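You operate a simulated robot arm through the tools that you are given. There is no shell and no other tool.

You run a simulated robot arm. Do the job below in one go: nothing can be reset, and whatever is moved stays where it is left.

Task
Lift the grey mounting block off the plain board, scrub the mud off and seat the bunk block there.
Fine: the mounting block ends on the bench, off the board; put the scrub brush back; the board stays put. Set down upright: scrub brush, bunk block. What is to be rubbed or washed off counts as gone when no trace of it is left.

Only the result counts: the job must be done as asked and must still hold three seconds after the hand-in. Knocking over, shifting, dropping, spilling or breaking anything else fails it.

Robot
A 5-joint arm with a two-finger parallel gripper, fixed in place. Base frame: the origin is on the floor under the middle of its stand, x ahead of it, y to its left, z up. Readings come in m, rad, newtons and seconds.
It reaches about 1.134 m from its shoulder. Its first joint turns from -2.601 to 2.601 rad. Payload 1.57 kg.
Tool frame: the origin (TCP) lies between the finger pads and is the grasp point; the fingertips stand 0.03 m ahead of it; z points along the fingers, y is the line along which they close. Largest opening 0.11 m; finger width 0.024, thickness 0.012; the body of the gripper, 0.048 by 0.112 m, starts 0.078 m behind the TCP.
Orientation is that of the tool frame in the base frame, as a unit quaternion [x, y, z, w]. With the fingers straight down and closing along the base's y, the tool's x points along the base's -x, its y along +y and its z along -z.

Tools
- The arm moves only by the tool step_arm. Its argument "motion" is a list of rows, each an object (a shift or turn left out is 0, a gripper value left out holds the last) with "delta_pos": the shift along the tool's x, y, z in m, a list of three; "turn": the turn, a rotation vector about the tool's x, y, z in rad, a list of three. In form: [{"delta_pos": [tx, ty, tz], "turn": [ax, ay, az]}, ...]. A call has 1 to 20 rows; each row shifts and turns the commanded pose from where the row before left it, along the tool's axes as they then stand. "claw" is the gripper command, from -1 (shut) to 1 (fully open), values between in proportion, set as the call begins (left out, the last holds). Rows are played at 5 a second. More than 0.05 m and 0.15 rad between two rows, or a gripper value outside its range, and nothing of the call is played. A pose out of reach is approached as far as the arm can. The call stops where the force on the tool passes 40 N (or 10 N more than at its start, if that is more) or the arm is blocked; 0.2 s more then pass. The fingers move at their own pace (about 0.072 m/s each) and stop on an object; they squeeze with about 34 N. The grip force told is the motor's: it shows also when the fingers shut on nothing. Time passes only in rows, and 0.2 s behind the last, so rows that do not move let the fingers close. It gives the time, the measured TCP pose, the force on the tool (base axes), the opening and the grip force at its end, in the units of the frame above (readings bear some noise), with the torque about the TCP (base axes, N m) and any sound that the robot's microphone picked up.
- Cameras (640 x 400 px; columns grow to the right, rows downward): "scene" is fixed at [0.3979, -0.6494, 1.5631]; the picture's right is [0.60, 0.80, 0.00], its down [0.76, -0.57, -0.32] and it looks along [-0.26, 0.19, -0.95] (base axes); focal length 310 px, centre (320, 200). "wrist" rides on the gripper at [0.07, 0.016, -0.141] in the tool frame; the picture's right is [-0.23, 0.97, 0.00], its down [-0.85, -0.20, -0.48] and it looks along [-0.47, -0.11, 0.88] (tool axes); focal length 222 px, centre (320, 200). There is no depth. A picture from a camera that has moved, and an enlarged one, comes with that camera's place and axes in the base frame and with its lens.
- grab_frame(camera): a new picture of that camera. It takes no simulated time.
- lift_body(by): slides the trunk up (or, below 0, down) by that many m; the arm rides with it, the base frame stays. It gives what a move gives, with no picture.
- enlarge(camera, box): a new picture of the part [left, top, right, bottom] of that camera's present view, enlarged. It takes no simulated time.
- hand_in(): hands the job in; it is judged then, once.

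Nothing tells you positions but the pictures and the camera data. Unless the task says otherwise, let go and move clear before handing in.

The tools are called after ">>>" as a command line: name --argument value ..., lists and objects as JSON in quotes. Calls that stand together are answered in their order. step_arm: Moves the arm, as the interface text tells. Its arguments: {"type":"object","properties":{"motion":{"type":"array","items":{"type":"object","properties":{"delta_pos":{"type":"array","items":{"type":"number"}},"turn":{"type":"array","items":{"type":"number"}}}}},"claw":{"type":"number"}},"required":["motion"]} The other tools are called the same way: lift_body (by) moves the trunk up or down; grab_frame (camera) takes a picture; enlarge (camera, box) takes an enlarged picture of a part of a camera's view; hand_in () hands the job in.

At the start:

```text
clock: 0.0
tcp_pos: [-0.0664, -0.6467, 1.0931]
ee_rot: [0.0, 1.0, 0.0, 0.0]
ft_force: [-0.8, 0.3, -0.3]
moment: [0.01, -0.01, 0.05]
gripper_width: 0.11
finger_force: 0.0
trunk travel left (down, up): [-0.827, 0.143]
```

scene: 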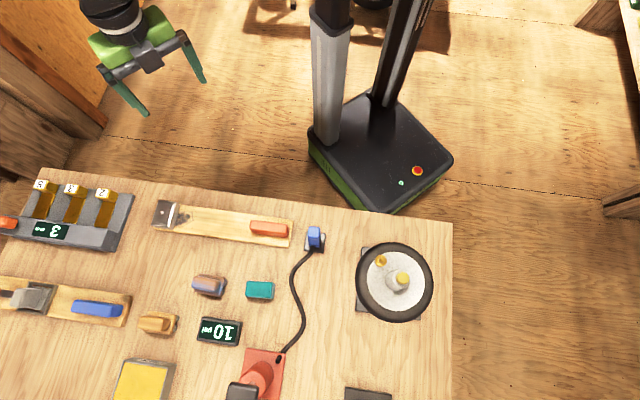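
wrist: 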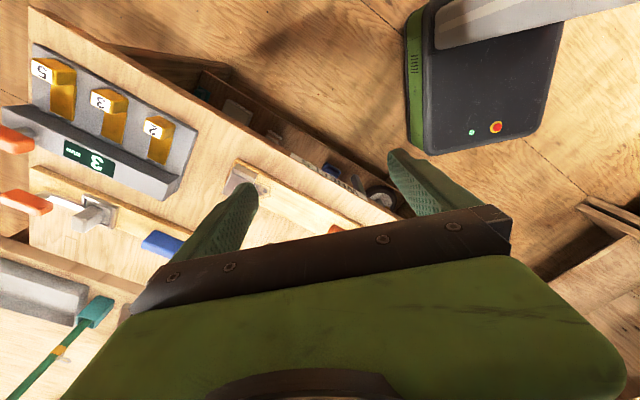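

I see a cluttered bench with the arm's gripper at the upper left; the board with the mounting block, brush and bunk block must be identified. I'll look closer at both views first.

>>> enlarge --camera "scene" --box '[0, 160, 320, 400]'

>>> enlarge --camera "scene" --box '[200, 200, 480, 400]'

>>> enlarge --camera "wrist" --box '[0, 30, 400, 400]'

```text
1.67 times, centred on (160, 280) of scene
camera zoom: at [0.3979, -0.6494, 1.5631], right [0.6, 0.8, 0.0], down [0.76, -0.57, -0.32], along [-0.26, 0.19, -0.95], focal length 516 px, centre (587, 67)
```

zoom: 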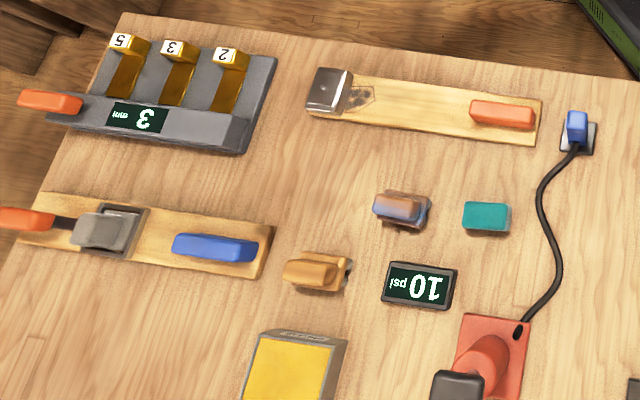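

```text
2.00 times, centred on (340, 300) of scene
camera zoom: at [0.3979, -0.6494, 1.5631], right [0.6, 0.8, 0.0], down [0.76, -0.57, -0.32], along [-0.26, 0.19, -0.95], focal length 619 px, centre (280, 0)
```

zoom: 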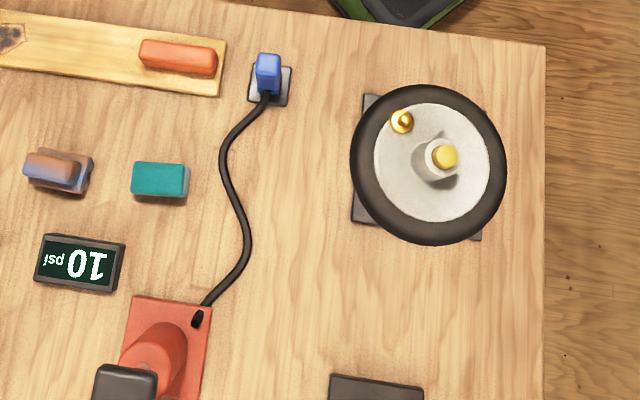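

```text
1.08 times, centred on (200, 215) of wrist (not enlarged: the box is as wide or as high as the picture)
camera zoom: at [-0.1357, -0.6303, 1.2354], right [0.23, 0.97, 0.0], down [0.85, -0.2, 0.48], along [0.47, -0.11, -0.88], focal length 240 px, centre (450, 184)
```

zoom: 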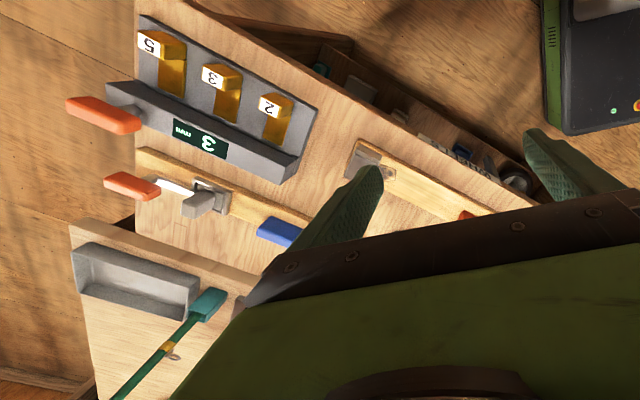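

The bench lies diagonally in front of the robot, with a board with a grey block and a mud patch at roughly (0,-0.8). I'll raise the trunk and swing the wrist camera over the bench to look closer.

>>> lift_body --by 0.12

>>> grab_frame --camera "wrist"

>>> step_arm --motion '[{"delta_pos": [-0.04, 0.0, 0]}, {"delta_pos": [-0.04, 0.0, 0]}, {"delta_pos": [-0.04, 0.0, 0]}, {"delta_pos": [-0.04, 0.0, 0]}, {"delta_pos": [-0.04, 0.0, 0]}]'

>>> grab_frame --camera "wrist"

```text
clock: 1.5
tcp_pos: [-0.0662, -0.6468, 1.2141]
ee_rot: [0.0, 1.0, 0.0, 0.001]
ft_force: [-0.1, -1.0, 0.7]
moment: [-0.01, 0.03, -0.02]
gripper_width: 0.1097
finger_force: 0.1
trunk travel left (down, up): [-0.947, 0.023]
```

```text
taken
camera wrist: at [-0.1359, -0.6303, 1.3554], right [0.23, 0.97, 0.0], down [0.85, -0.2, 0.48], along [0.47, -0.11, -0.88], focal length 222 px, centre (320, 200)
```

wrist: 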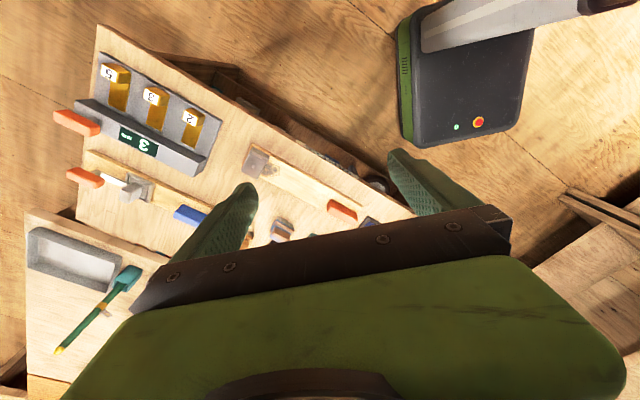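

```text
clock: 2.7
tcp_pos: [0.1378, -0.6472, 1.2141]
ee_rot: [0.0, 1.0, 0.001, 0.0]
ft_force: [0.8, -0.1, 0.1]
moment: [-0.03, 0.03, 0.05]
gripper_width: 0.11
finger_force: 0.0
trunk travel left (down, up): [-0.947, 0.023]
```

```text
taken
camera wrist: at [0.0671, -0.6308, 1.3554], right [0.23, 0.97, 0.0], down [0.86, -0.2, 0.48], along [0.47, -0.11, -0.88], focal length 222 px, centre (320, 200)
```

wrist: 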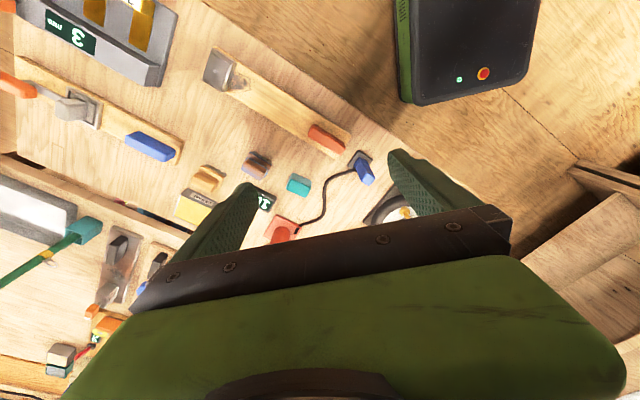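

The bench view is opening up; there's a second surface beyond it with a tray and teal-handled tool. I'll continue panning to see the rest.

>>> step_arm --motion '[{"delta_pos": [-0.04, 0.0, 0]}, {"delta_pos": [-0.04, 0.0, 0]}, {"delta_pos": [-0.04, 0.0, 0]}, {"delta_pos": [-0.04, 0.0, 0]}, {"delta_pos": [-0.04, 0.0, 0]}, {"delta_pos": [-0.04, 0.0, 0]}]'

>>> grab_frame --camera "wrist"

>>> grab_frame --camera "scene"

```text
clock: 4.1
tcp_pos: [0.3749, -0.6483, 1.2138]
ee_rot: [-0.001, 1.0, 0.0, 0.0]
ft_force: [-0.2, -0.1, -0.7]
moment: [-0.02, 0.01, 0.01]
gripper_width: 0.1099
finger_force: 0.0
trunk travel left (down, up): [-0.947, 0.023]
```

```text
taken
camera wrist: at [0.3055, -0.632, 1.3554], right [0.23, 0.97, 0.0], down [0.86, -0.2, 0.48], along [0.47, -0.11, -0.88], focal length 222 px, centre (320, 200)
```

wrist: 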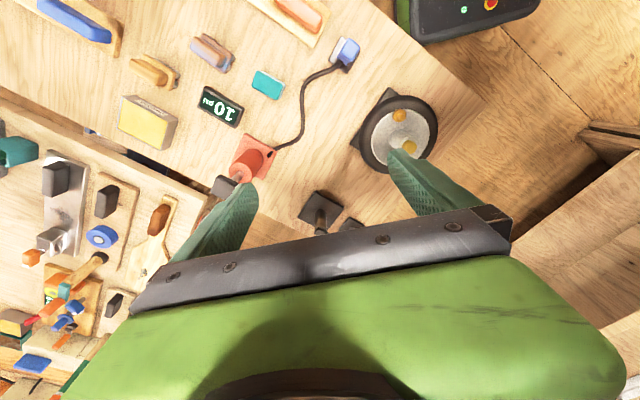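

```text
taken
```

scene: 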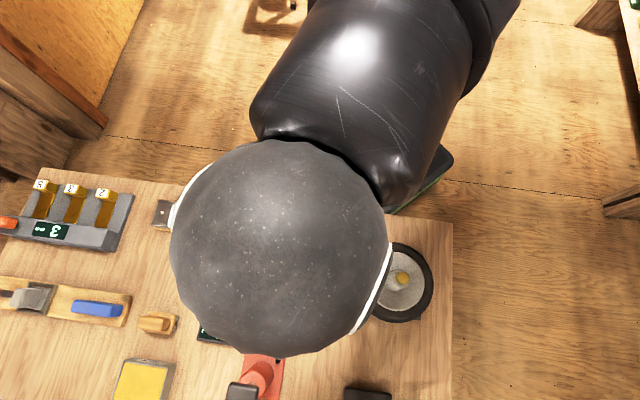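

I'll enlarge the wrist view to tell the candidate brush and bunk block apart.

>>> enlarge --camera "wrist" --box '[80, 0, 320, 150]'

>>> enlarge --camera "wrist" --box '[0, 120, 240, 270]'

>>> enlarge --camera "scene" --box '[0, 260, 200, 400]'

```text
2.67 times, centred on (200, 75) of wrist
camera zoom: at [0.3055, -0.632, 1.3554], right [0.23, 0.97, 0.0], down [0.86, -0.2, 0.48], along [0.47, -0.11, -0.88], focal length 592 px, centre (640, 533)
```

zoom: 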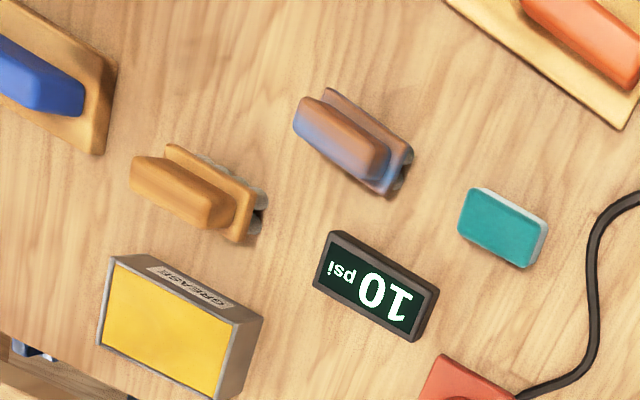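

```text
2.67 times, centred on (120, 195) of wrist
camera zoom: at [0.3055, -0.632, 1.3554], right [0.23, 0.97, 0.0], down [0.86, -0.2, 0.48], along [0.47, -0.11, -0.88], focal length 592 px, centre (853, 213)
```

zoom: 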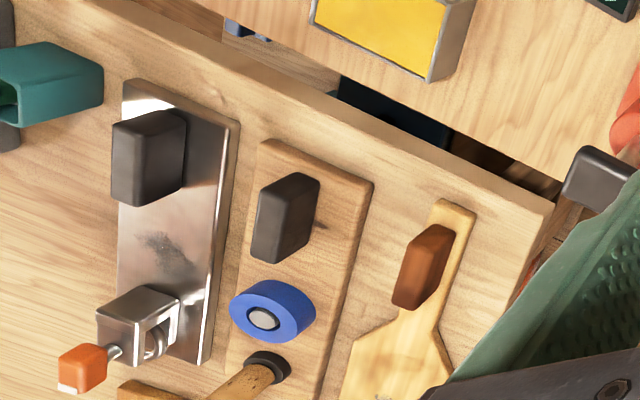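

```text
2.86 times, centred on (100, 330) of scene
camera zoom: at [0.3979, -0.6494, 1.5631], right [0.6, 0.8, 0.0], down [0.76, -0.57, -0.32], along [-0.26, 0.19, -0.95], focal length 885 px, centre (949, -171)
```

zoom: 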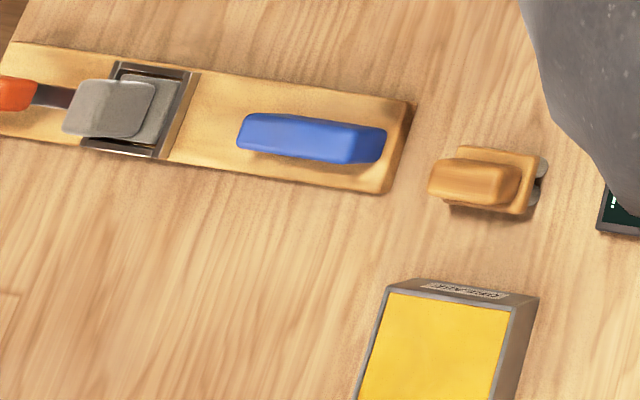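

The two brush-like items sit near (0.21,-0.83) and (0.21,-0.96), with the teal block near (0.29,-0.74). I'll lower the camera over them for a closer view.

>>> step_arm --motion '[{"delta_pos": [0.0107, -0.0331, 0.0234]}, {"delta_pos": [0.0107, -0.0331, 0.0234]}, {"delta_pos": [0.0107, -0.0331, 0.0234]}, {"delta_pos": [0.0107, -0.0331, 0.0234]}, {"delta_pos": [0.0107, -0.0331, 0.0234]}, {"delta_pos": [0.0107, -0.0331, 0.0234]}, {"delta_pos": [0.0107, -0.0331, 0.0234]}]'

>>> grab_frame --camera "wrist"

>>> enlarge --camera "wrist" --box '[160, 0, 480, 200]'

```text
clock: 5.7
tcp_pos: [0.2947, -0.8619, 1.2138]
ee_rot: [0.0, 1.0, -0.002, 0.001]
ft_force: [-0.2, -0.2, 0.7]
moment: [0.01, -0.02, 0.03]
gripper_width: 0.11
finger_force: 0.1
out of reach, approached as far as the arm can: row 1, 2, 3, 4, 5, 6, 7
trunk travel left (down, up): [-0.947, 0.023]
```

```text
taken
camera wrist: at [0.2238, -0.8462, 1.3556], right [0.23, 0.97, 0.0], down [0.85, -0.2, 0.48], along [0.47, -0.11, -0.88], focal length 222 px, centre (320, 200)
```

wrist: 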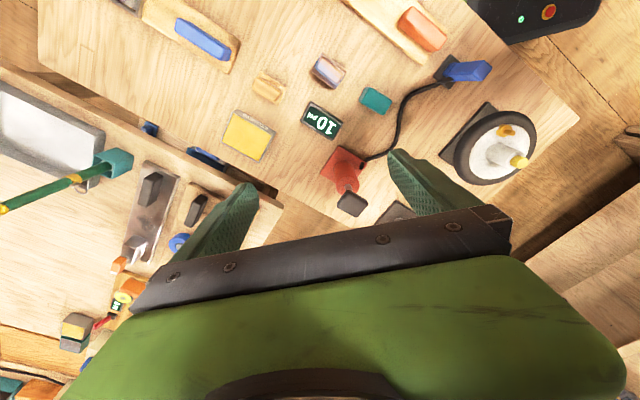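

```text
2.00 times, centred on (320, 100) of wrist
camera zoom: at [0.2238, -0.8462, 1.3556], right [0.23, 0.97, 0.0], down [0.85, -0.2, 0.48], along [0.47, -0.11, -0.88], focal length 444 px, centre (320, 400)
```

zoom: 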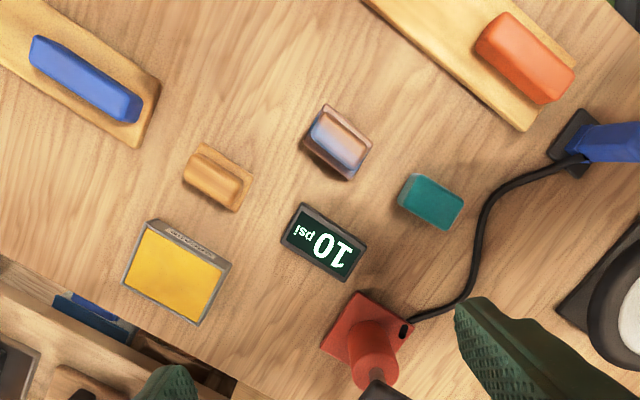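

The arm did not descend (reported out of reach), so I need to learn whether vertical motion comes from the trunk only. I'll test a small up and down move here, clear of everything.

>>> step_arm --motion '[{"delta_pos": [0, 0, -0.02]}, {"delta_pos": [0, 0, 0]}]'

>>> step_arm --motion '[{"delta_pos": [0, 0, 0.03]}, {"delta_pos": [0, 0, 0]}]'

>>> enlarge --camera "scene" --box '[100, 0, 500, 250]'

```text
clock: 6.3
tcp_pos: [0.2941, -0.8614, 1.2148]
ee_rot: [0.0, 1.0, 0.0, -0.001]
ft_force: [0.0, 0.4, 0.5]
moment: [0.05, -0.02, 0.0]
gripper_width: 0.11
finger_force: 0.0
out of reach, approached as far as the arm can: row 1
trunk travel left (down, up): [-0.947, 0.023]
```

```text
clock: 6.9
tcp_pos: [0.2962, -0.8617, 1.2138]
ee_rot: [0.001, 1.0, 0.0, 0.0]
ft_force: [-0.4, 0.8, 0.0]
moment: [-0.02, -0.03, 0.02]
gripper_width: 0.11
finger_force: 0.0
out of reach, approached as far as the arm can: row 1
trunk travel left (down, up): [-0.947, 0.023]
```

```text
1.60 times, centred on (300, 125) of scene
camera zoom: at [0.3979, -0.6494, 1.5631], right [0.6, 0.8, 0.0], down [0.76, -0.57, -0.32], along [-0.26, 0.19, -0.95], focal length 496 px, centre (352, 320)
```

zoom: 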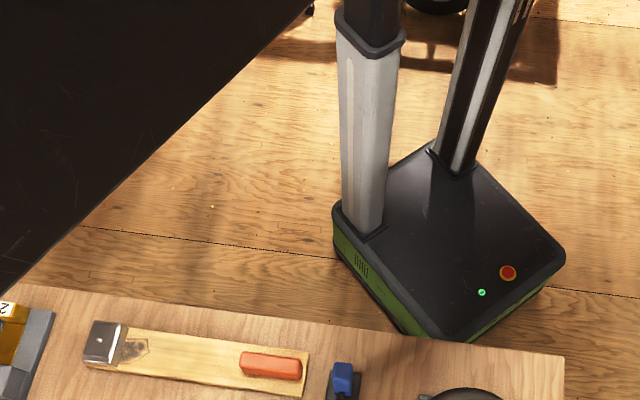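

Vertical motion comes only from the trunk (the arm works horizontally). I'll move over to the board with the grey block and lower the trunk for a close look.

>>> step_arm --motion '[{"delta_pos": [0.035, 0.02, 0]}, {"delta_pos": [0.035, 0.02, 0]}, {"delta_pos": [0.035, 0.02, 0]}, {"delta_pos": [0.035, 0.02, 0]}, {"delta_pos": [0.035, 0.01, 0]}]'

>>> lift_body --by -0.2

>>> grab_frame --camera "wrist"

>>> enlarge --camera "wrist" --box '[160, 0, 480, 200]'

```text
clock: 8.1
tcp_pos: [0.1217, -0.7718, 1.2136]
ee_rot: [0.0, 1.0, 0.001, 0.0]
ft_force: [0.3, 1.0, -0.1]
moment: [0.02, -0.02, 0.02]
gripper_width: 0.1102
finger_force: 0.1
trunk travel left (down, up): [-0.947, 0.023]
```

```text
clock: 10.3
tcp_pos: [0.1227, -0.7718, 1.013]
ee_rot: [0.0, 1.0, 0.0, 0.0]
ft_force: [-0.1, 0.4, -0.2]
moment: [-0.01, 0.02, 0.01]
gripper_width: 0.1101
finger_force: 0.1
trunk travel left (down, up): [-0.747, 0.223]
```

```text
taken
camera wrist: at [0.0517, -0.7561, 1.1555], right [0.23, 0.97, 0.0], down [0.85, -0.2, 0.48], along [0.47, -0.11, -0.88], focal length 222 px, centre (320, 200)
```

wrist: 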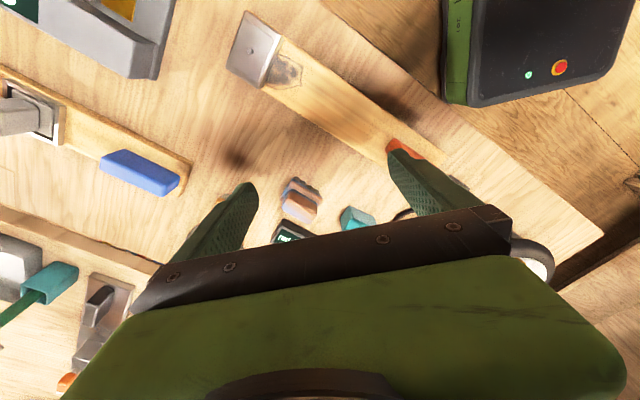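

```text
2.00 times, centred on (320, 100) of wrist
camera zoom: at [0.0517, -0.7561, 1.1555], right [0.23, 0.97, 0.0], down [0.85, -0.2, 0.48], along [0.47, -0.11, -0.88], focal length 444 px, centre (320, 400)
```

zoom: 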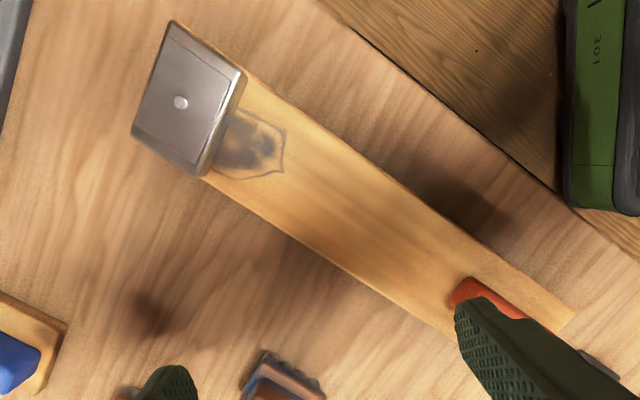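

The board at the upper part carries a steel-grey block partly covering a mud patch. Now I'll look closely at the brush candidates and the teal block.

>>> step_arm --motion '[{"delta_pos": [-0.04, -0.02, 0]}, {"delta_pos": [-0.04, -0.02, 0]}, {"delta_pos": [-0.04, -0.02, 0]}, {"delta_pos": [-0.04, -0.01, 0]}, {"delta_pos": [-0.02, 0, 0]}]'

>>> enlarge --camera "wrist" --box '[160, 0, 480, 200]'

>>> grab_frame --camera "wrist"

```text
clock: 11.5
tcp_pos: [0.3043, -0.8414, 1.0161]
ee_rot: [0.0, 1.0, 0.0, 0.0]
ft_force: [-0.3, -0.8, 0.8]
moment: [0.02, -0.03, -0.02]
gripper_width: 0.1098
finger_force: 0.1
trunk travel left (down, up): [-0.747, 0.223]
```

```text
2.00 times, centred on (320, 100) of wrist
camera zoom: at [0.233, -0.8252, 1.1555], right [0.23, 0.97, 0.0], down [0.86, -0.2, 0.48], along [0.47, -0.11, -0.88], focal length 444 px, centre (320, 400)
```

zoom: 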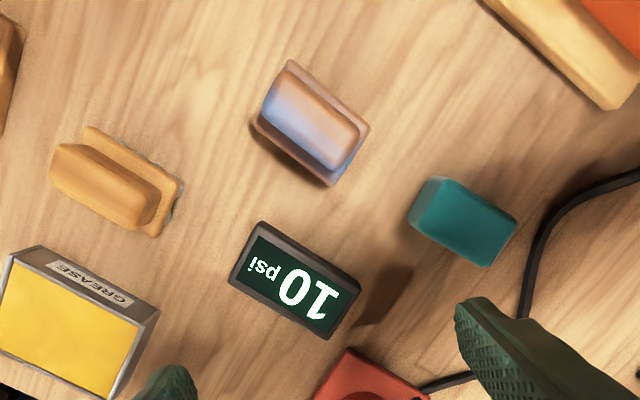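

```text
taken
camera wrist: at [0.233, -0.8252, 1.1555], right [0.23, 0.97, 0.0], down [0.86, -0.2, 0.48], along [0.47, -0.11, -0.88], focal length 222 px, centre (320, 200)
```

wrist: 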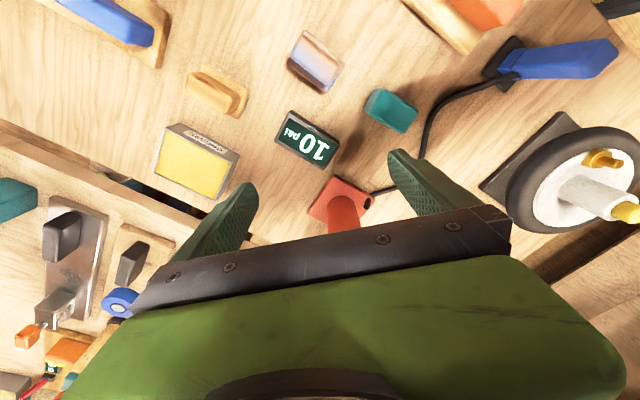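

I can see the tan and brown-blue items are similar in shape; I need a side view of them. I'll shift the camera laterally so they appear obliquely at the image edge.

>>> step_arm --motion '[{"delta_pos": [0, 0.045, 0]}, {"delta_pos": [0, 0.045, 0]}, {"delta_pos": [0, 0.045, 0]}, {"delta_pos": [0, 0.045, 0]}, {"delta_pos": [0, 0.045, 0]}, {"delta_pos": [0, 0.045, 0]}]'

>>> grab_frame --camera "wrist"

>>> enlarge --camera "wrist" --box '[60, 50, 220, 150]'

>>> enlarge --camera "wrist" --box '[0, 0, 160, 100]'

```text
clock: 12.9
tcp_pos: [0.3005, -0.5692, 1.0136]
ee_rot: [0.0, 1.0, -0.001, 0.0]
ft_force: [-0.5, 0.2, 0.5]
moment: [0.02, 0.0, 0.0]
gripper_width: 0.1103
finger_force: 0.1
trunk travel left (down, up): [-0.747, 0.223]
```

```text
taken
camera wrist: at [0.2304, -0.5537, 1.1557], right [0.23, 0.97, 0.0], down [0.85, -0.2, 0.48], along [0.47, -0.11, -0.88], focal length 222 px, centre (320, 200)
```

wrist: 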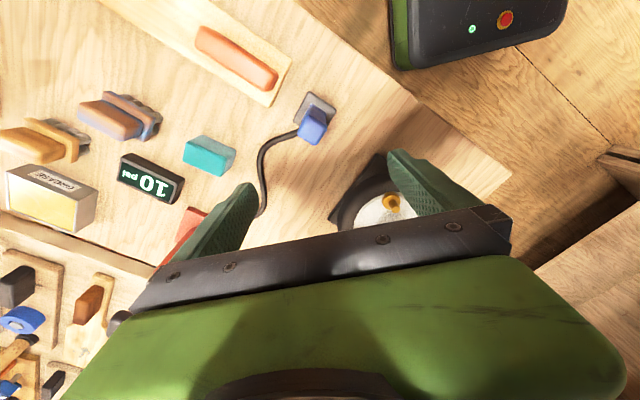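

```text
4.00 times, centred on (140, 100) of wrist
camera zoom: at [0.2304, -0.5537, 1.1557], right [0.23, 0.97, 0.0], down [0.85, -0.2, 0.48], along [0.47, -0.11, -0.88], focal length 888 px, centre (1040, 600)
```

zoom: 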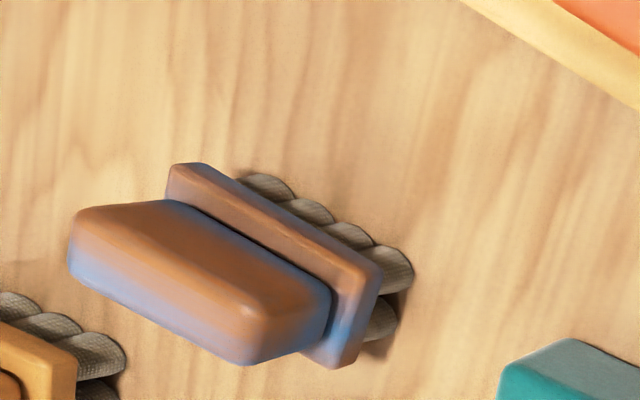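

```text
4.00 times, centred on (80, 50) of wrist
camera zoom: at [0.2304, -0.5537, 1.1557], right [0.23, 0.97, 0.0], down [0.85, -0.2, 0.48], along [0.47, -0.11, -0.88], focal length 888 px, centre (1280, 800)
```

zoom: 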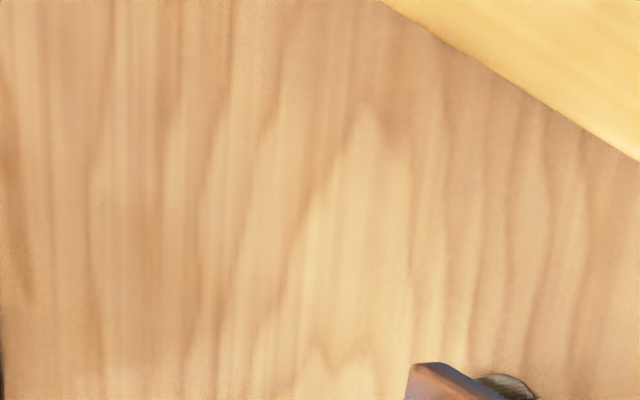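

Both items are brushes with tufts. I'll compare them closely along with the teal block.

>>> enlarge --camera "wrist" --box '[0, 90, 128, 170]'

>>> enlarge --camera "wrist" --box '[160, 100, 288, 180]'

>>> enlarge --camera "wrist" --box '[0, 220, 160, 320]'

```text
5.00 times, centred on (64, 130) of wrist
camera zoom: at [0.2304, -0.5537, 1.1557], right [0.23, 0.97, 0.0], down [0.85, -0.2, 0.48], along [0.47, -0.11, -0.88], focal length 1111 px, centre (1600, 550)
```

zoom: 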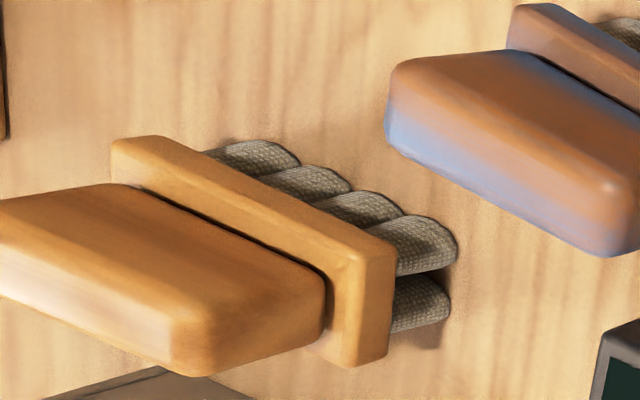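

```text
5.00 times, centred on (224, 140) of wrist
camera zoom: at [0.2304, -0.5537, 1.1557], right [0.23, 0.97, 0.0], down [0.85, -0.2, 0.48], along [0.47, -0.11, -0.88], focal length 1111 px, centre (800, 500)
```

zoom: 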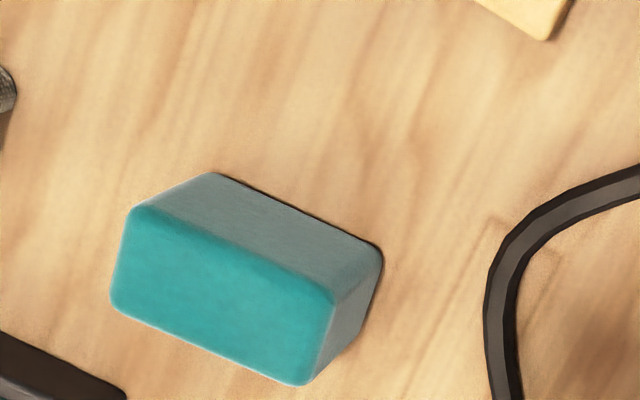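

```text
4.00 times, centred on (80, 270) of wrist
camera zoom: at [0.2304, -0.5537, 1.1557], right [0.23, 0.97, 0.0], down [0.85, -0.2, 0.48], along [0.47, -0.11, -0.88], focal length 888 px, centre (1280, -80)
```

zoom: 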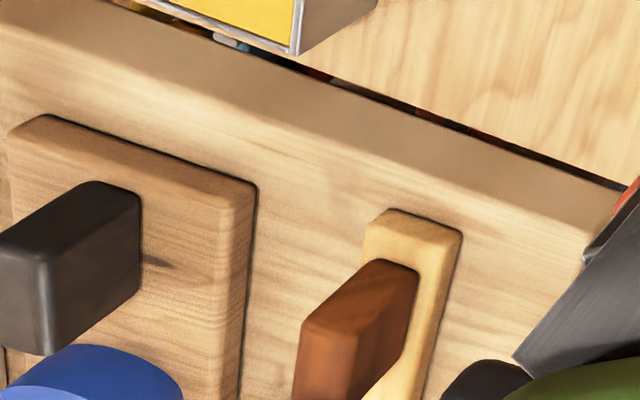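

The two brushes have the same shape: one clean tan, one brown with bluish stains. I still need to find which thing is the bunk block, so I'll raise up and survey the far side.

>>> lift_body --by 0.2

>>> step_arm --motion '[{"delta_pos": [-0.03, -0.035, 0]}, {"delta_pos": [-0.03, -0.035, 0]}, {"delta_pos": [-0.03, -0.035, 0]}, {"delta_pos": [-0.03, -0.035, 0]}, {"delta_pos": [-0.03, -0.035, 0]}, {"delta_pos": [-0.03, -0.035, 0]}]'

>>> grab_frame --camera "wrist"

>>> enlarge --camera "wrist" --box '[0, 0, 240, 150]'

>>> enlarge --camera "wrist" --box '[160, 0, 480, 200]'

```text
clock: 15.0
tcp_pos: [0.3001, -0.5712, 1.2131]
ee_rot: [0.0, 1.0, 0.0, 0.0]
ft_force: [0.0, 0.0, -0.4]
moment: [-0.01, 0.03, -0.01]
gripper_width: 0.1099
finger_force: 0.0
trunk travel left (down, up): [-0.947, 0.023]
```

```text
clock: 16.4
tcp_pos: [0.4836, -0.7827, 1.2142]
ee_rot: [-0.001, 1.0, 0.0, 0.0]
ft_force: [-0.1, 0.9, 0.1]
moment: [-0.01, 0.02, 0.02]
gripper_width: 0.1101
finger_force: 0.0
trunk travel left (down, up): [-0.947, 0.023]
```

```text
taken
camera wrist: at [0.4126, -0.7659, 1.355], right [0.23, 0.97, 0.0], down [0.86, -0.2, 0.48], along [0.47, -0.11, -0.88], focal length 222 px, centre (320, 200)
```

wrist: 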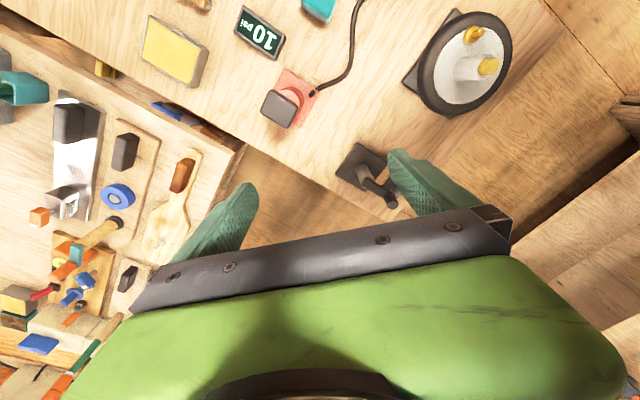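

```text
2.67 times, centred on (120, 75) of wrist
camera zoom: at [0.4126, -0.7659, 1.355], right [0.23, 0.97, 0.0], down [0.86, -0.2, 0.48], along [0.47, -0.11, -0.88], focal length 592 px, centre (853, 533)
```

zoom: 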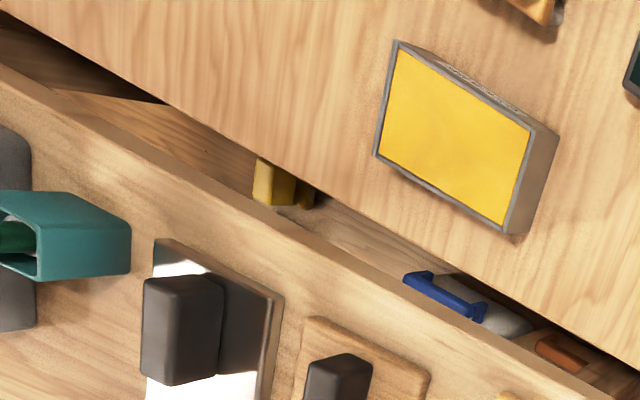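

```text
2.00 times, centred on (320, 100) of wrist
camera zoom: at [0.4126, -0.7659, 1.355], right [0.23, 0.97, 0.0], down [0.86, -0.2, 0.48], along [0.47, -0.11, -0.88], focal length 444 px, centre (320, 400)
```

zoom: 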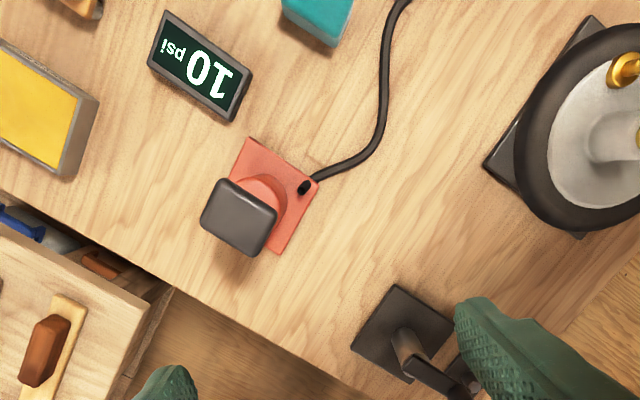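

The teal padded block looks like the only loose block on the near bench, but I want a better look at both boards before deciding. I'll move to above the gap between the boards and lower.

>>> step_arm --motion '[{"delta_pos": [0.045, 0.0, 0]}, {"delta_pos": [0.045, 0.0, 0]}, {"delta_pos": [0.045, 0.0, 0]}, {"delta_pos": [0.045, -0.01, 0]}, {"delta_pos": [0.045, -0.02, 0]}, {"delta_pos": [0.045, -0.02, 0]}, {"delta_pos": [0.045, -0.02, 0]}]'

>>> lift_body --by -0.2

>>> grab_frame --camera "wrist"

>>> enlarge --camera "wrist" --box '[80, 0, 320, 150]'

>>> enlarge --camera "wrist" --box '[280, 0, 520, 150]'

```text
clock: 18.0
tcp_pos: [0.1659, -0.8526, 1.2135]
ee_rot: [0.0, 1.0, 0.0, 0.0]
ft_force: [-0.4, -0.4, 0.0]
moment: [0.02, 0.0, 0.0]
gripper_width: 0.1099
finger_force: 0.0
trunk travel left (down, up): [-0.947, 0.023]
```

```text
clock: 20.2
tcp_pos: [0.1682, -0.8525, 1.0143]
ee_rot: [0.0, 1.0, 0.0, 0.001]
ft_force: [0.3, -0.5, -0.1]
moment: [-0.01, -0.02, 0.02]
gripper_width: 0.1099
finger_force: 0.0
trunk travel left (down, up): [-0.747, 0.223]
```

```text
taken
camera wrist: at [0.097, -0.8362, 1.1555], right [0.23, 0.97, 0.0], down [0.86, -0.2, 0.48], along [0.47, -0.11, -0.88], focal length 222 px, centre (320, 200)
```

wrist: 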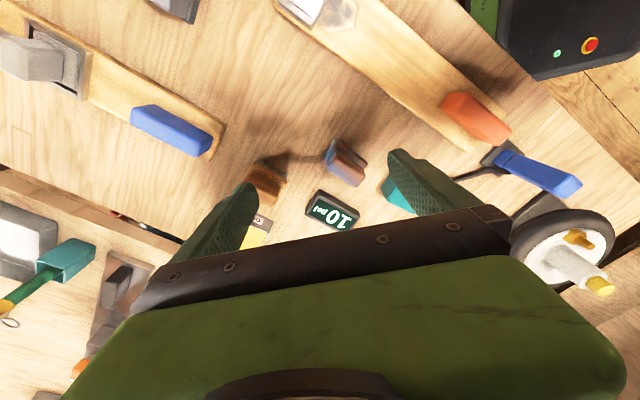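

```text
2.67 times, centred on (200, 75) of wrist
camera zoom: at [0.097, -0.8362, 1.1555], right [0.23, 0.97, 0.0], down [0.86, -0.2, 0.48], along [0.47, -0.11, -0.88], focal length 592 px, centre (640, 533)
```

zoom: 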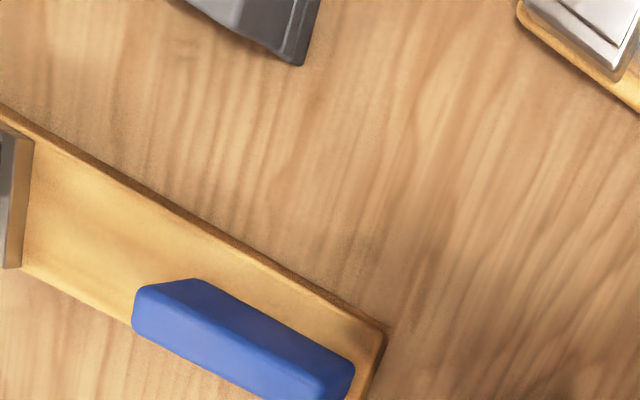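

```text
2.67 times, centred on (400, 75) of wrist
camera zoom: at [0.097, -0.8362, 1.1555], right [0.23, 0.97, 0.0], down [0.86, -0.2, 0.48], along [0.47, -0.11, -0.88], focal length 592 px, centre (107, 533)
```

zoom: 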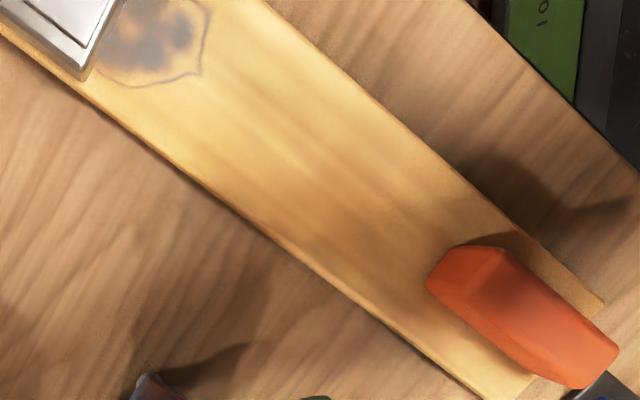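

Both boards look alike (orange end block on the plain one, blue on the clamp one). I'll rotate the tool 45° to match the board direction and take a close look at the teal and orange blocks.

>>> step_arm --motion '[{"delta_pos": [-0.0344, 0.0325, 0]}, {"delta_pos": [-0.0344, 0.0325, 0]}, {"delta_pos": [-0.0344, 0.0325, 0]}, {"delta_pos": [-0.0344, 0.0325, 0]}, {"delta_pos": [-0.0344, 0.0325, 0]}, {"turn": [0, 0, -0.1309]}, {"turn": [0, 0, -0.1309]}, {"turn": [0, 0, -0.1309]}, {"turn": [0, 0, -0.1309]}, {"turn": [0, 0, -0.1309]}, {"turn": [0, 0, -0.1309]}, {"turn": [0, 0, 0]}]'

>>> grab_frame --camera "wrist"

>>> enlarge --camera "wrist" --box '[240, 40, 400, 140]'

```text
clock: 22.8
tcp_pos: [0.3391, -0.6903, 1.0136]
ee_rot: [-0.383, 0.924, 0.0, -0.001]
ft_force: [-0.3, -0.1, 0.4]
moment: [-0.01, 0.0, 0.0]
gripper_width: 0.1101
finger_force: 0.1
trunk travel left (down, up): [-0.747, 0.223]
```

```text
taken
camera wrist: at [0.2778, -0.7282, 1.1555], right [-0.53, 0.85, 0.0], down [0.74, 0.46, 0.48], along [0.41, 0.25, -0.88], focal length 222 px, centre (320, 200)
```

wrist: 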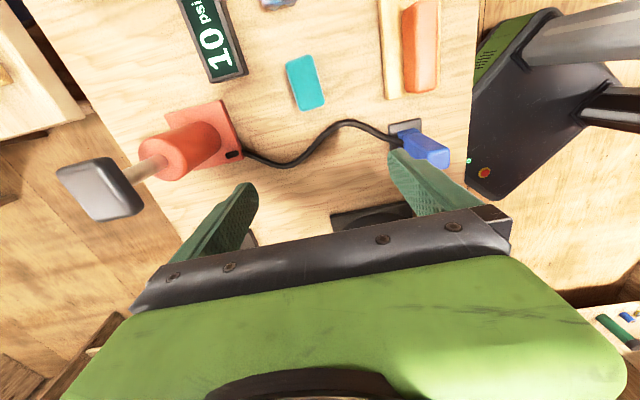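

```text
4.00 times, centred on (320, 90) of wrist
camera zoom: at [0.2778, -0.7282, 1.1555], right [-0.53, 0.85, 0.0], down [0.74, 0.46, 0.48], along [0.41, 0.25, -0.88], focal length 888 px, centre (320, 640)
```

zoom: 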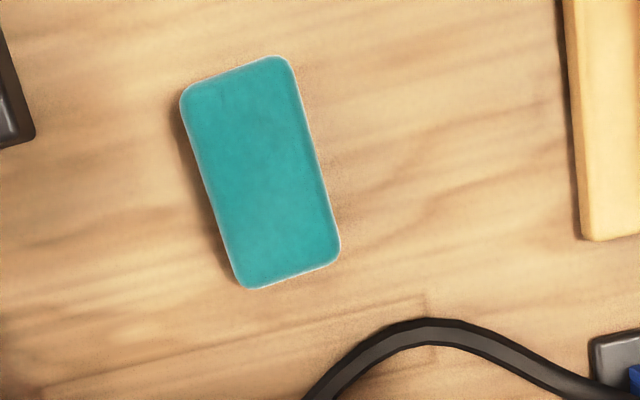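

The teal block has a carpet-like surface, consistent with a trailer bunk block. I'll check the orange block on the board and the surroundings.

>>> enlarge --camera "wrist" --box '[340, 0, 500, 100]'

>>> enlarge --camera "wrist" --box '[40, 80, 280, 230]'

>>> grab_frame --camera "scene"

```text
4.00 times, centred on (420, 50) of wrist
camera zoom: at [0.2778, -0.7282, 1.1555], right [-0.53, 0.85, 0.0], down [0.74, 0.46, 0.48], along [0.41, 0.25, -0.88], focal length 888 px, centre (-80, 800)
```

zoom: 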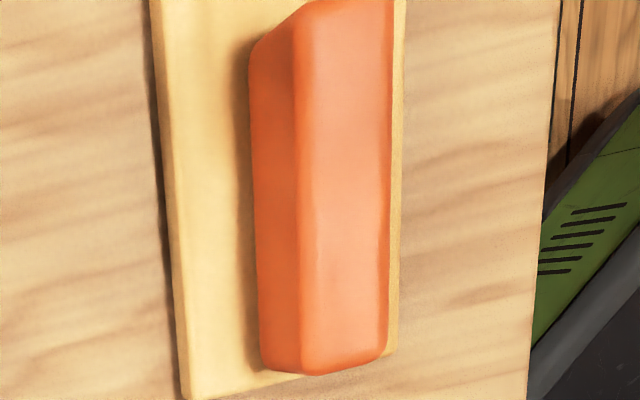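

```text
2.67 times, centred on (160, 155) of wrist
camera zoom: at [0.2778, -0.7282, 1.1555], right [-0.53, 0.85, 0.0], down [0.74, 0.46, 0.48], along [0.41, 0.25, -0.88], focal length 592 px, centre (747, 320)
```

zoom: 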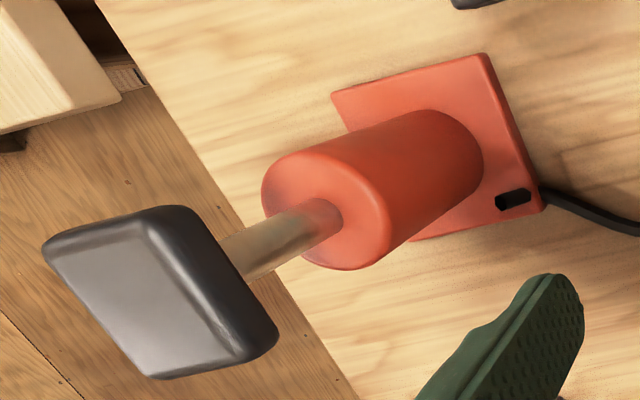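

```text
taken
```

scene: 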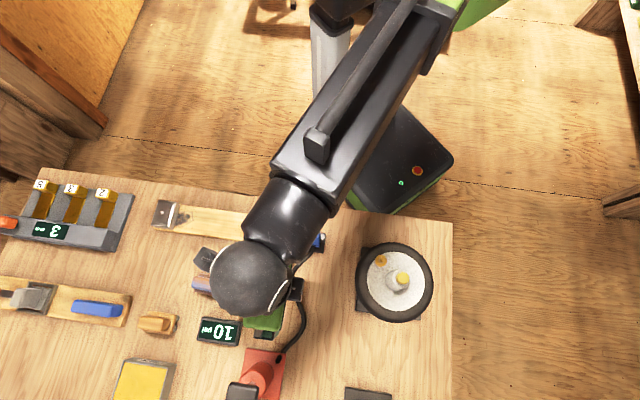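

I take the teal carpeted piece as the bunk block and the tan brush as the clean scrub brush. Next I'll hover over the grey block to measure it and the mud patch.

>>> step_arm --motion '[{"delta_pos": [0.0401, 0.0207, 0]}, {"delta_pos": [0.0401, 0.0207, 0]}, {"delta_pos": [0.0401, 0.0207, 0]}, {"delta_pos": [0.0401, 0.0207, 0]}, {"delta_pos": [0.0401, 0.0207, 0]}, {"delta_pos": [0.0401, 0.0207, 0]}, {"delta_pos": [0, 0, 0]}]'

>>> grab_frame --camera "wrist"

>>> enlarge --camera "wrist" --box '[240, 40, 400, 140]'

>>> enlarge --camera "wrist" --box '[80, 0, 320, 150]'

```text
clock: 24.4
tcp_pos: [0.0819, -0.7726, 1.0135]
ee_rot: [-0.383, 0.924, 0.0, 0.0]
ft_force: [0.4, 0.1, 0.3]
moment: [0.0, -0.02, 0.02]
gripper_width: 0.11
finger_force: 0.0
trunk travel left (down, up): [-0.747, 0.223]
```

```text
taken
camera wrist: at [0.0206, -0.8103, 1.1555], right [-0.53, 0.85, 0.0], down [0.75, 0.46, 0.48], along [0.41, 0.25, -0.88], focal length 222 px, centre (320, 200)
```

wrist: 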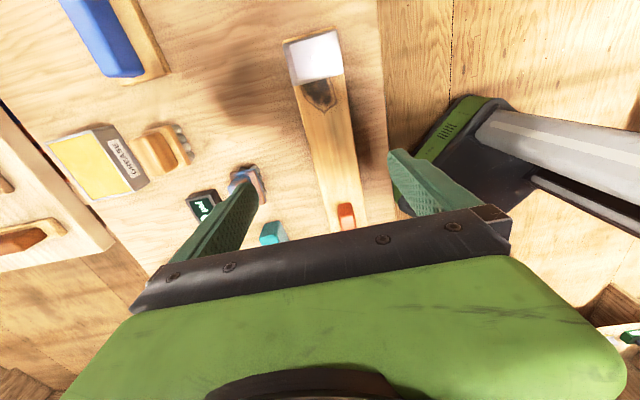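

```text
4.00 times, centred on (320, 90) of wrist
camera zoom: at [0.0206, -0.8103, 1.1555], right [-0.53, 0.85, 0.0], down [0.75, 0.46, 0.48], along [0.41, 0.25, -0.88], focal length 888 px, centre (320, 640)
```

zoom: 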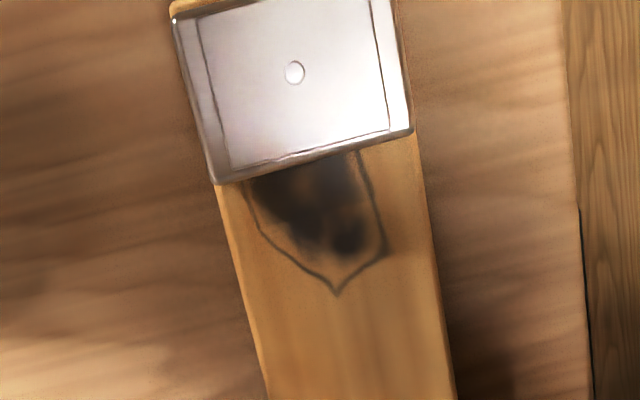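

```text
2.67 times, centred on (200, 75) of wrist
camera zoom: at [0.0206, -0.8103, 1.1555], right [-0.53, 0.85, 0.0], down [0.75, 0.46, 0.48], along [0.41, 0.25, -0.88], focal length 592 px, centre (640, 533)
```

zoom: 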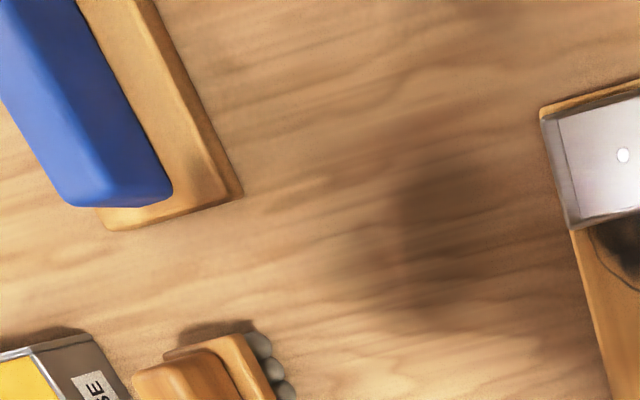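

The block measures about 0.046 along by 0.065 across, centred near (0.007,-0.827) on a board about 0.067 wide at 45°. To get true heights, I'll probe the bare middle of the board with closed fingertips, descending gently.

>>> step_arm --motion '[{"delta_pos": [-0.0292, 0.0066, 0]}, {"delta_pos": [-0.0292, 0.0066, 0]}, {"delta_pos": [0, 0, 0]}, {"delta_pos": [0, 0, 0]}, {"delta_pos": [0, 0, 0]}]' --claw -1

>>> lift_body --by -0.12

>>> grab_frame --camera "wrist"

```text
clock: 25.6
tcp_pos: [0.1124, -0.7215, 1.0143]
ee_rot: [-0.383, 0.924, 0.0, 0.0]
ft_force: [-1.2, 0.3, -0.6]
moment: [0.0, 0.04, -0.02]
gripper_width: 0.0
finger_force: 21.9
trunk travel left (down, up): [-0.747, 0.223]
```

```text
clock: 27.1
tcp_pos: [0.1123, -0.7208, 0.8937]
ee_rot: [-0.383, 0.924, -0.001, 0.0]
ft_force: [-0.1, -0.2, -0.1]
moment: [0.01, -0.05, 0.01]
gripper_width: 0.0
finger_force: 21.5
trunk travel left (down, up): [-0.627, 0.343]
```

```text
taken
camera wrist: at [0.0515, -0.7598, 1.0355], right [-0.53, 0.85, 0.0], down [0.75, 0.46, 0.48], along [0.41, 0.25, -0.88], focal length 222 px, centre (320, 200)
```

wrist: 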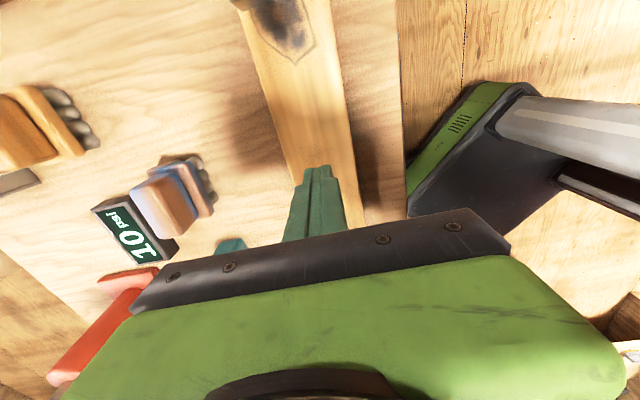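

Fingertips are at about z=0.864, still above the board. I'll keep lowering in small steps and watch the force.

>>> lift_body --by -0.02

>>> lift_body --by -0.006

>>> lift_body --by -0.004

>>> lift_body --by -0.003

```text
clock: 27.8
tcp_pos: [0.1131, -0.721, 0.8745]
ee_rot: [-0.383, 0.924, 0.0, 0.0]
ft_force: [0.1, -0.1, 0.5]
moment: [0.0, 0.04, 0.02]
gripper_width: 0.0
finger_force: 21.1
trunk travel left (down, up): [-0.607, 0.363]
```

```text
clock: 28.3
tcp_pos: [0.1127, -0.7224, 0.8675]
ee_rot: [-0.383, 0.924, 0.0, 0.0]
ft_force: [-1.0, 0.4, -0.6]
moment: [-0.01, 0.01, -0.01]
gripper_width: 0.0
finger_force: 21.6
trunk travel left (down, up): [-0.601, 0.369]
```

```text
clock: 28.9
tcp_pos: [0.1133, -0.7216, 0.8643]
ee_rot: [-0.383, 0.924, 0.0, 0.0]
ft_force: [0.8, -0.6, -0.7]
moment: [-0.02, -0.02, 0.01]
gripper_width: 0.0001
finger_force: 21.4
trunk travel left (down, up): [-0.597, 0.373]
```

```text
clock: 29.4
tcp_pos: [0.1124, -0.723, 0.8608]
ee_rot: [-0.382, 0.924, 0.001, 0.0]
ft_force: [0.3, 0.9, -0.4]
moment: [-0.01, 0.01, -0.01]
gripper_width: 0.0
finger_force: 21.2
trunk travel left (down, up): [-0.594, 0.376]
```

No contact yet with tips at about 0.830. Continuing in 2 mm steps.

>>> lift_body --by -0.002

>>> lift_body --by -0.002

>>> lift_body --by -0.002

>>> lift_body --by -0.002

```text
clock: 29.9
tcp_pos: [0.1124, -0.7219, 0.8598]
ee_rot: [-0.383, 0.924, 0.0, 0.0]
ft_force: [0.5, -0.1, 0.6]
moment: [0.0, -0.01, -0.02]
gripper_width: 0.0
finger_force: 21.8
trunk travel left (down, up): [-0.592, 0.378]
```

```text
clock: 30.4
tcp_pos: [0.1121, -0.7223, 0.8567]
ee_rot: [-0.382, 0.924, 0.0, 0.0]
ft_force: [0.3, 0.0, -0.1]
moment: [-0.01, 0.03, 0.02]
gripper_width: 0.0
finger_force: 21.4
trunk travel left (down, up): [-0.59, 0.38]
```

```text
clock: 30.9
tcp_pos: [0.1127, -0.7217, 0.8554]
ee_rot: [-0.382, 0.924, -0.001, 0.0]
ft_force: [0.6, 0.2, -0.9]
moment: [-0.01, 0.01, 0.0]
gripper_width: 0.0
finger_force: 20.8
trunk travel left (down, up): [-0.588, 0.382]
```

```text
clock: 31.5
tcp_pos: [0.1125, -0.7226, 0.8533]
ee_rot: [-0.383, 0.924, 0.0, 0.001]
ft_force: [-0.3, -1.1, 0.8]
moment: [0.04, 0.02, 0.0]
gripper_width: 0.0001
finger_force: 21.1
trunk travel left (down, up): [-0.586, 0.384]
```

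Tips at about 0.822, still free. Let me look, then continue.

>>> enlarge --camera "wrist" --box '[240, 120, 400, 220]'

>>> lift_body --by -0.002

>>> lift_body --by -0.002

>>> lift_body --by -0.002

```text
4.00 times, centred on (320, 170) of wrist
camera zoom: at [0.0514, -0.7598, 0.9945], right [-0.53, 0.85, 0.0], down [0.75, 0.46, 0.48], along [0.41, 0.25, -0.88], focal length 888 px, centre (320, 320)
```

zoom: 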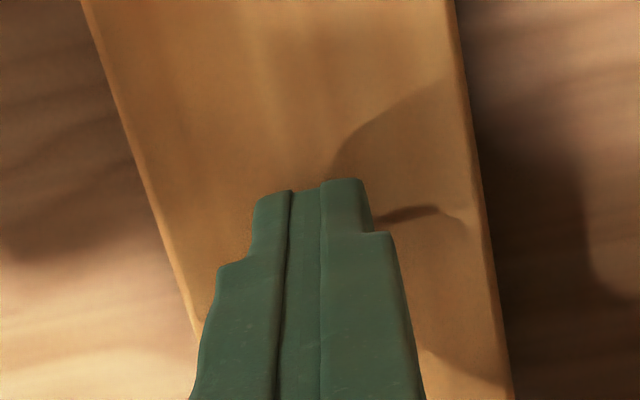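

```text
clock: 32.0
tcp_pos: [0.1124, -0.7215, 0.8497]
ee_rot: [-0.383, 0.924, -0.001, 0.001]
ft_force: [0.1, -0.2, -0.4]
moment: [0.0, -0.04, -0.01]
gripper_width: 0.0002
finger_force: 21.2
trunk travel left (down, up): [-0.584, 0.386]
```

```text
clock: 32.5
tcp_pos: [0.1127, -0.7225, 0.8486]
ee_rot: [-0.383, 0.924, 0.0, 0.001]
ft_force: [0.8, -0.5, 0.7]
moment: [0.0, 0.0, -0.02]
gripper_width: 0.0001
finger_force: 21.7
trunk travel left (down, up): [-0.582, 0.388]
```

```text
clock: 33.0
tcp_pos: [0.1125, -0.7218, 0.8478]
ee_rot: [-0.382, 0.924, -0.002, 0.0]
ft_force: [1.0, -6.8, 21.6]
moment: [-0.12, -0.05, -0.02]
gripper_width: 0.0
finger_force: 21.7
trunk travel left (down, up): [-0.58, 0.39]
```

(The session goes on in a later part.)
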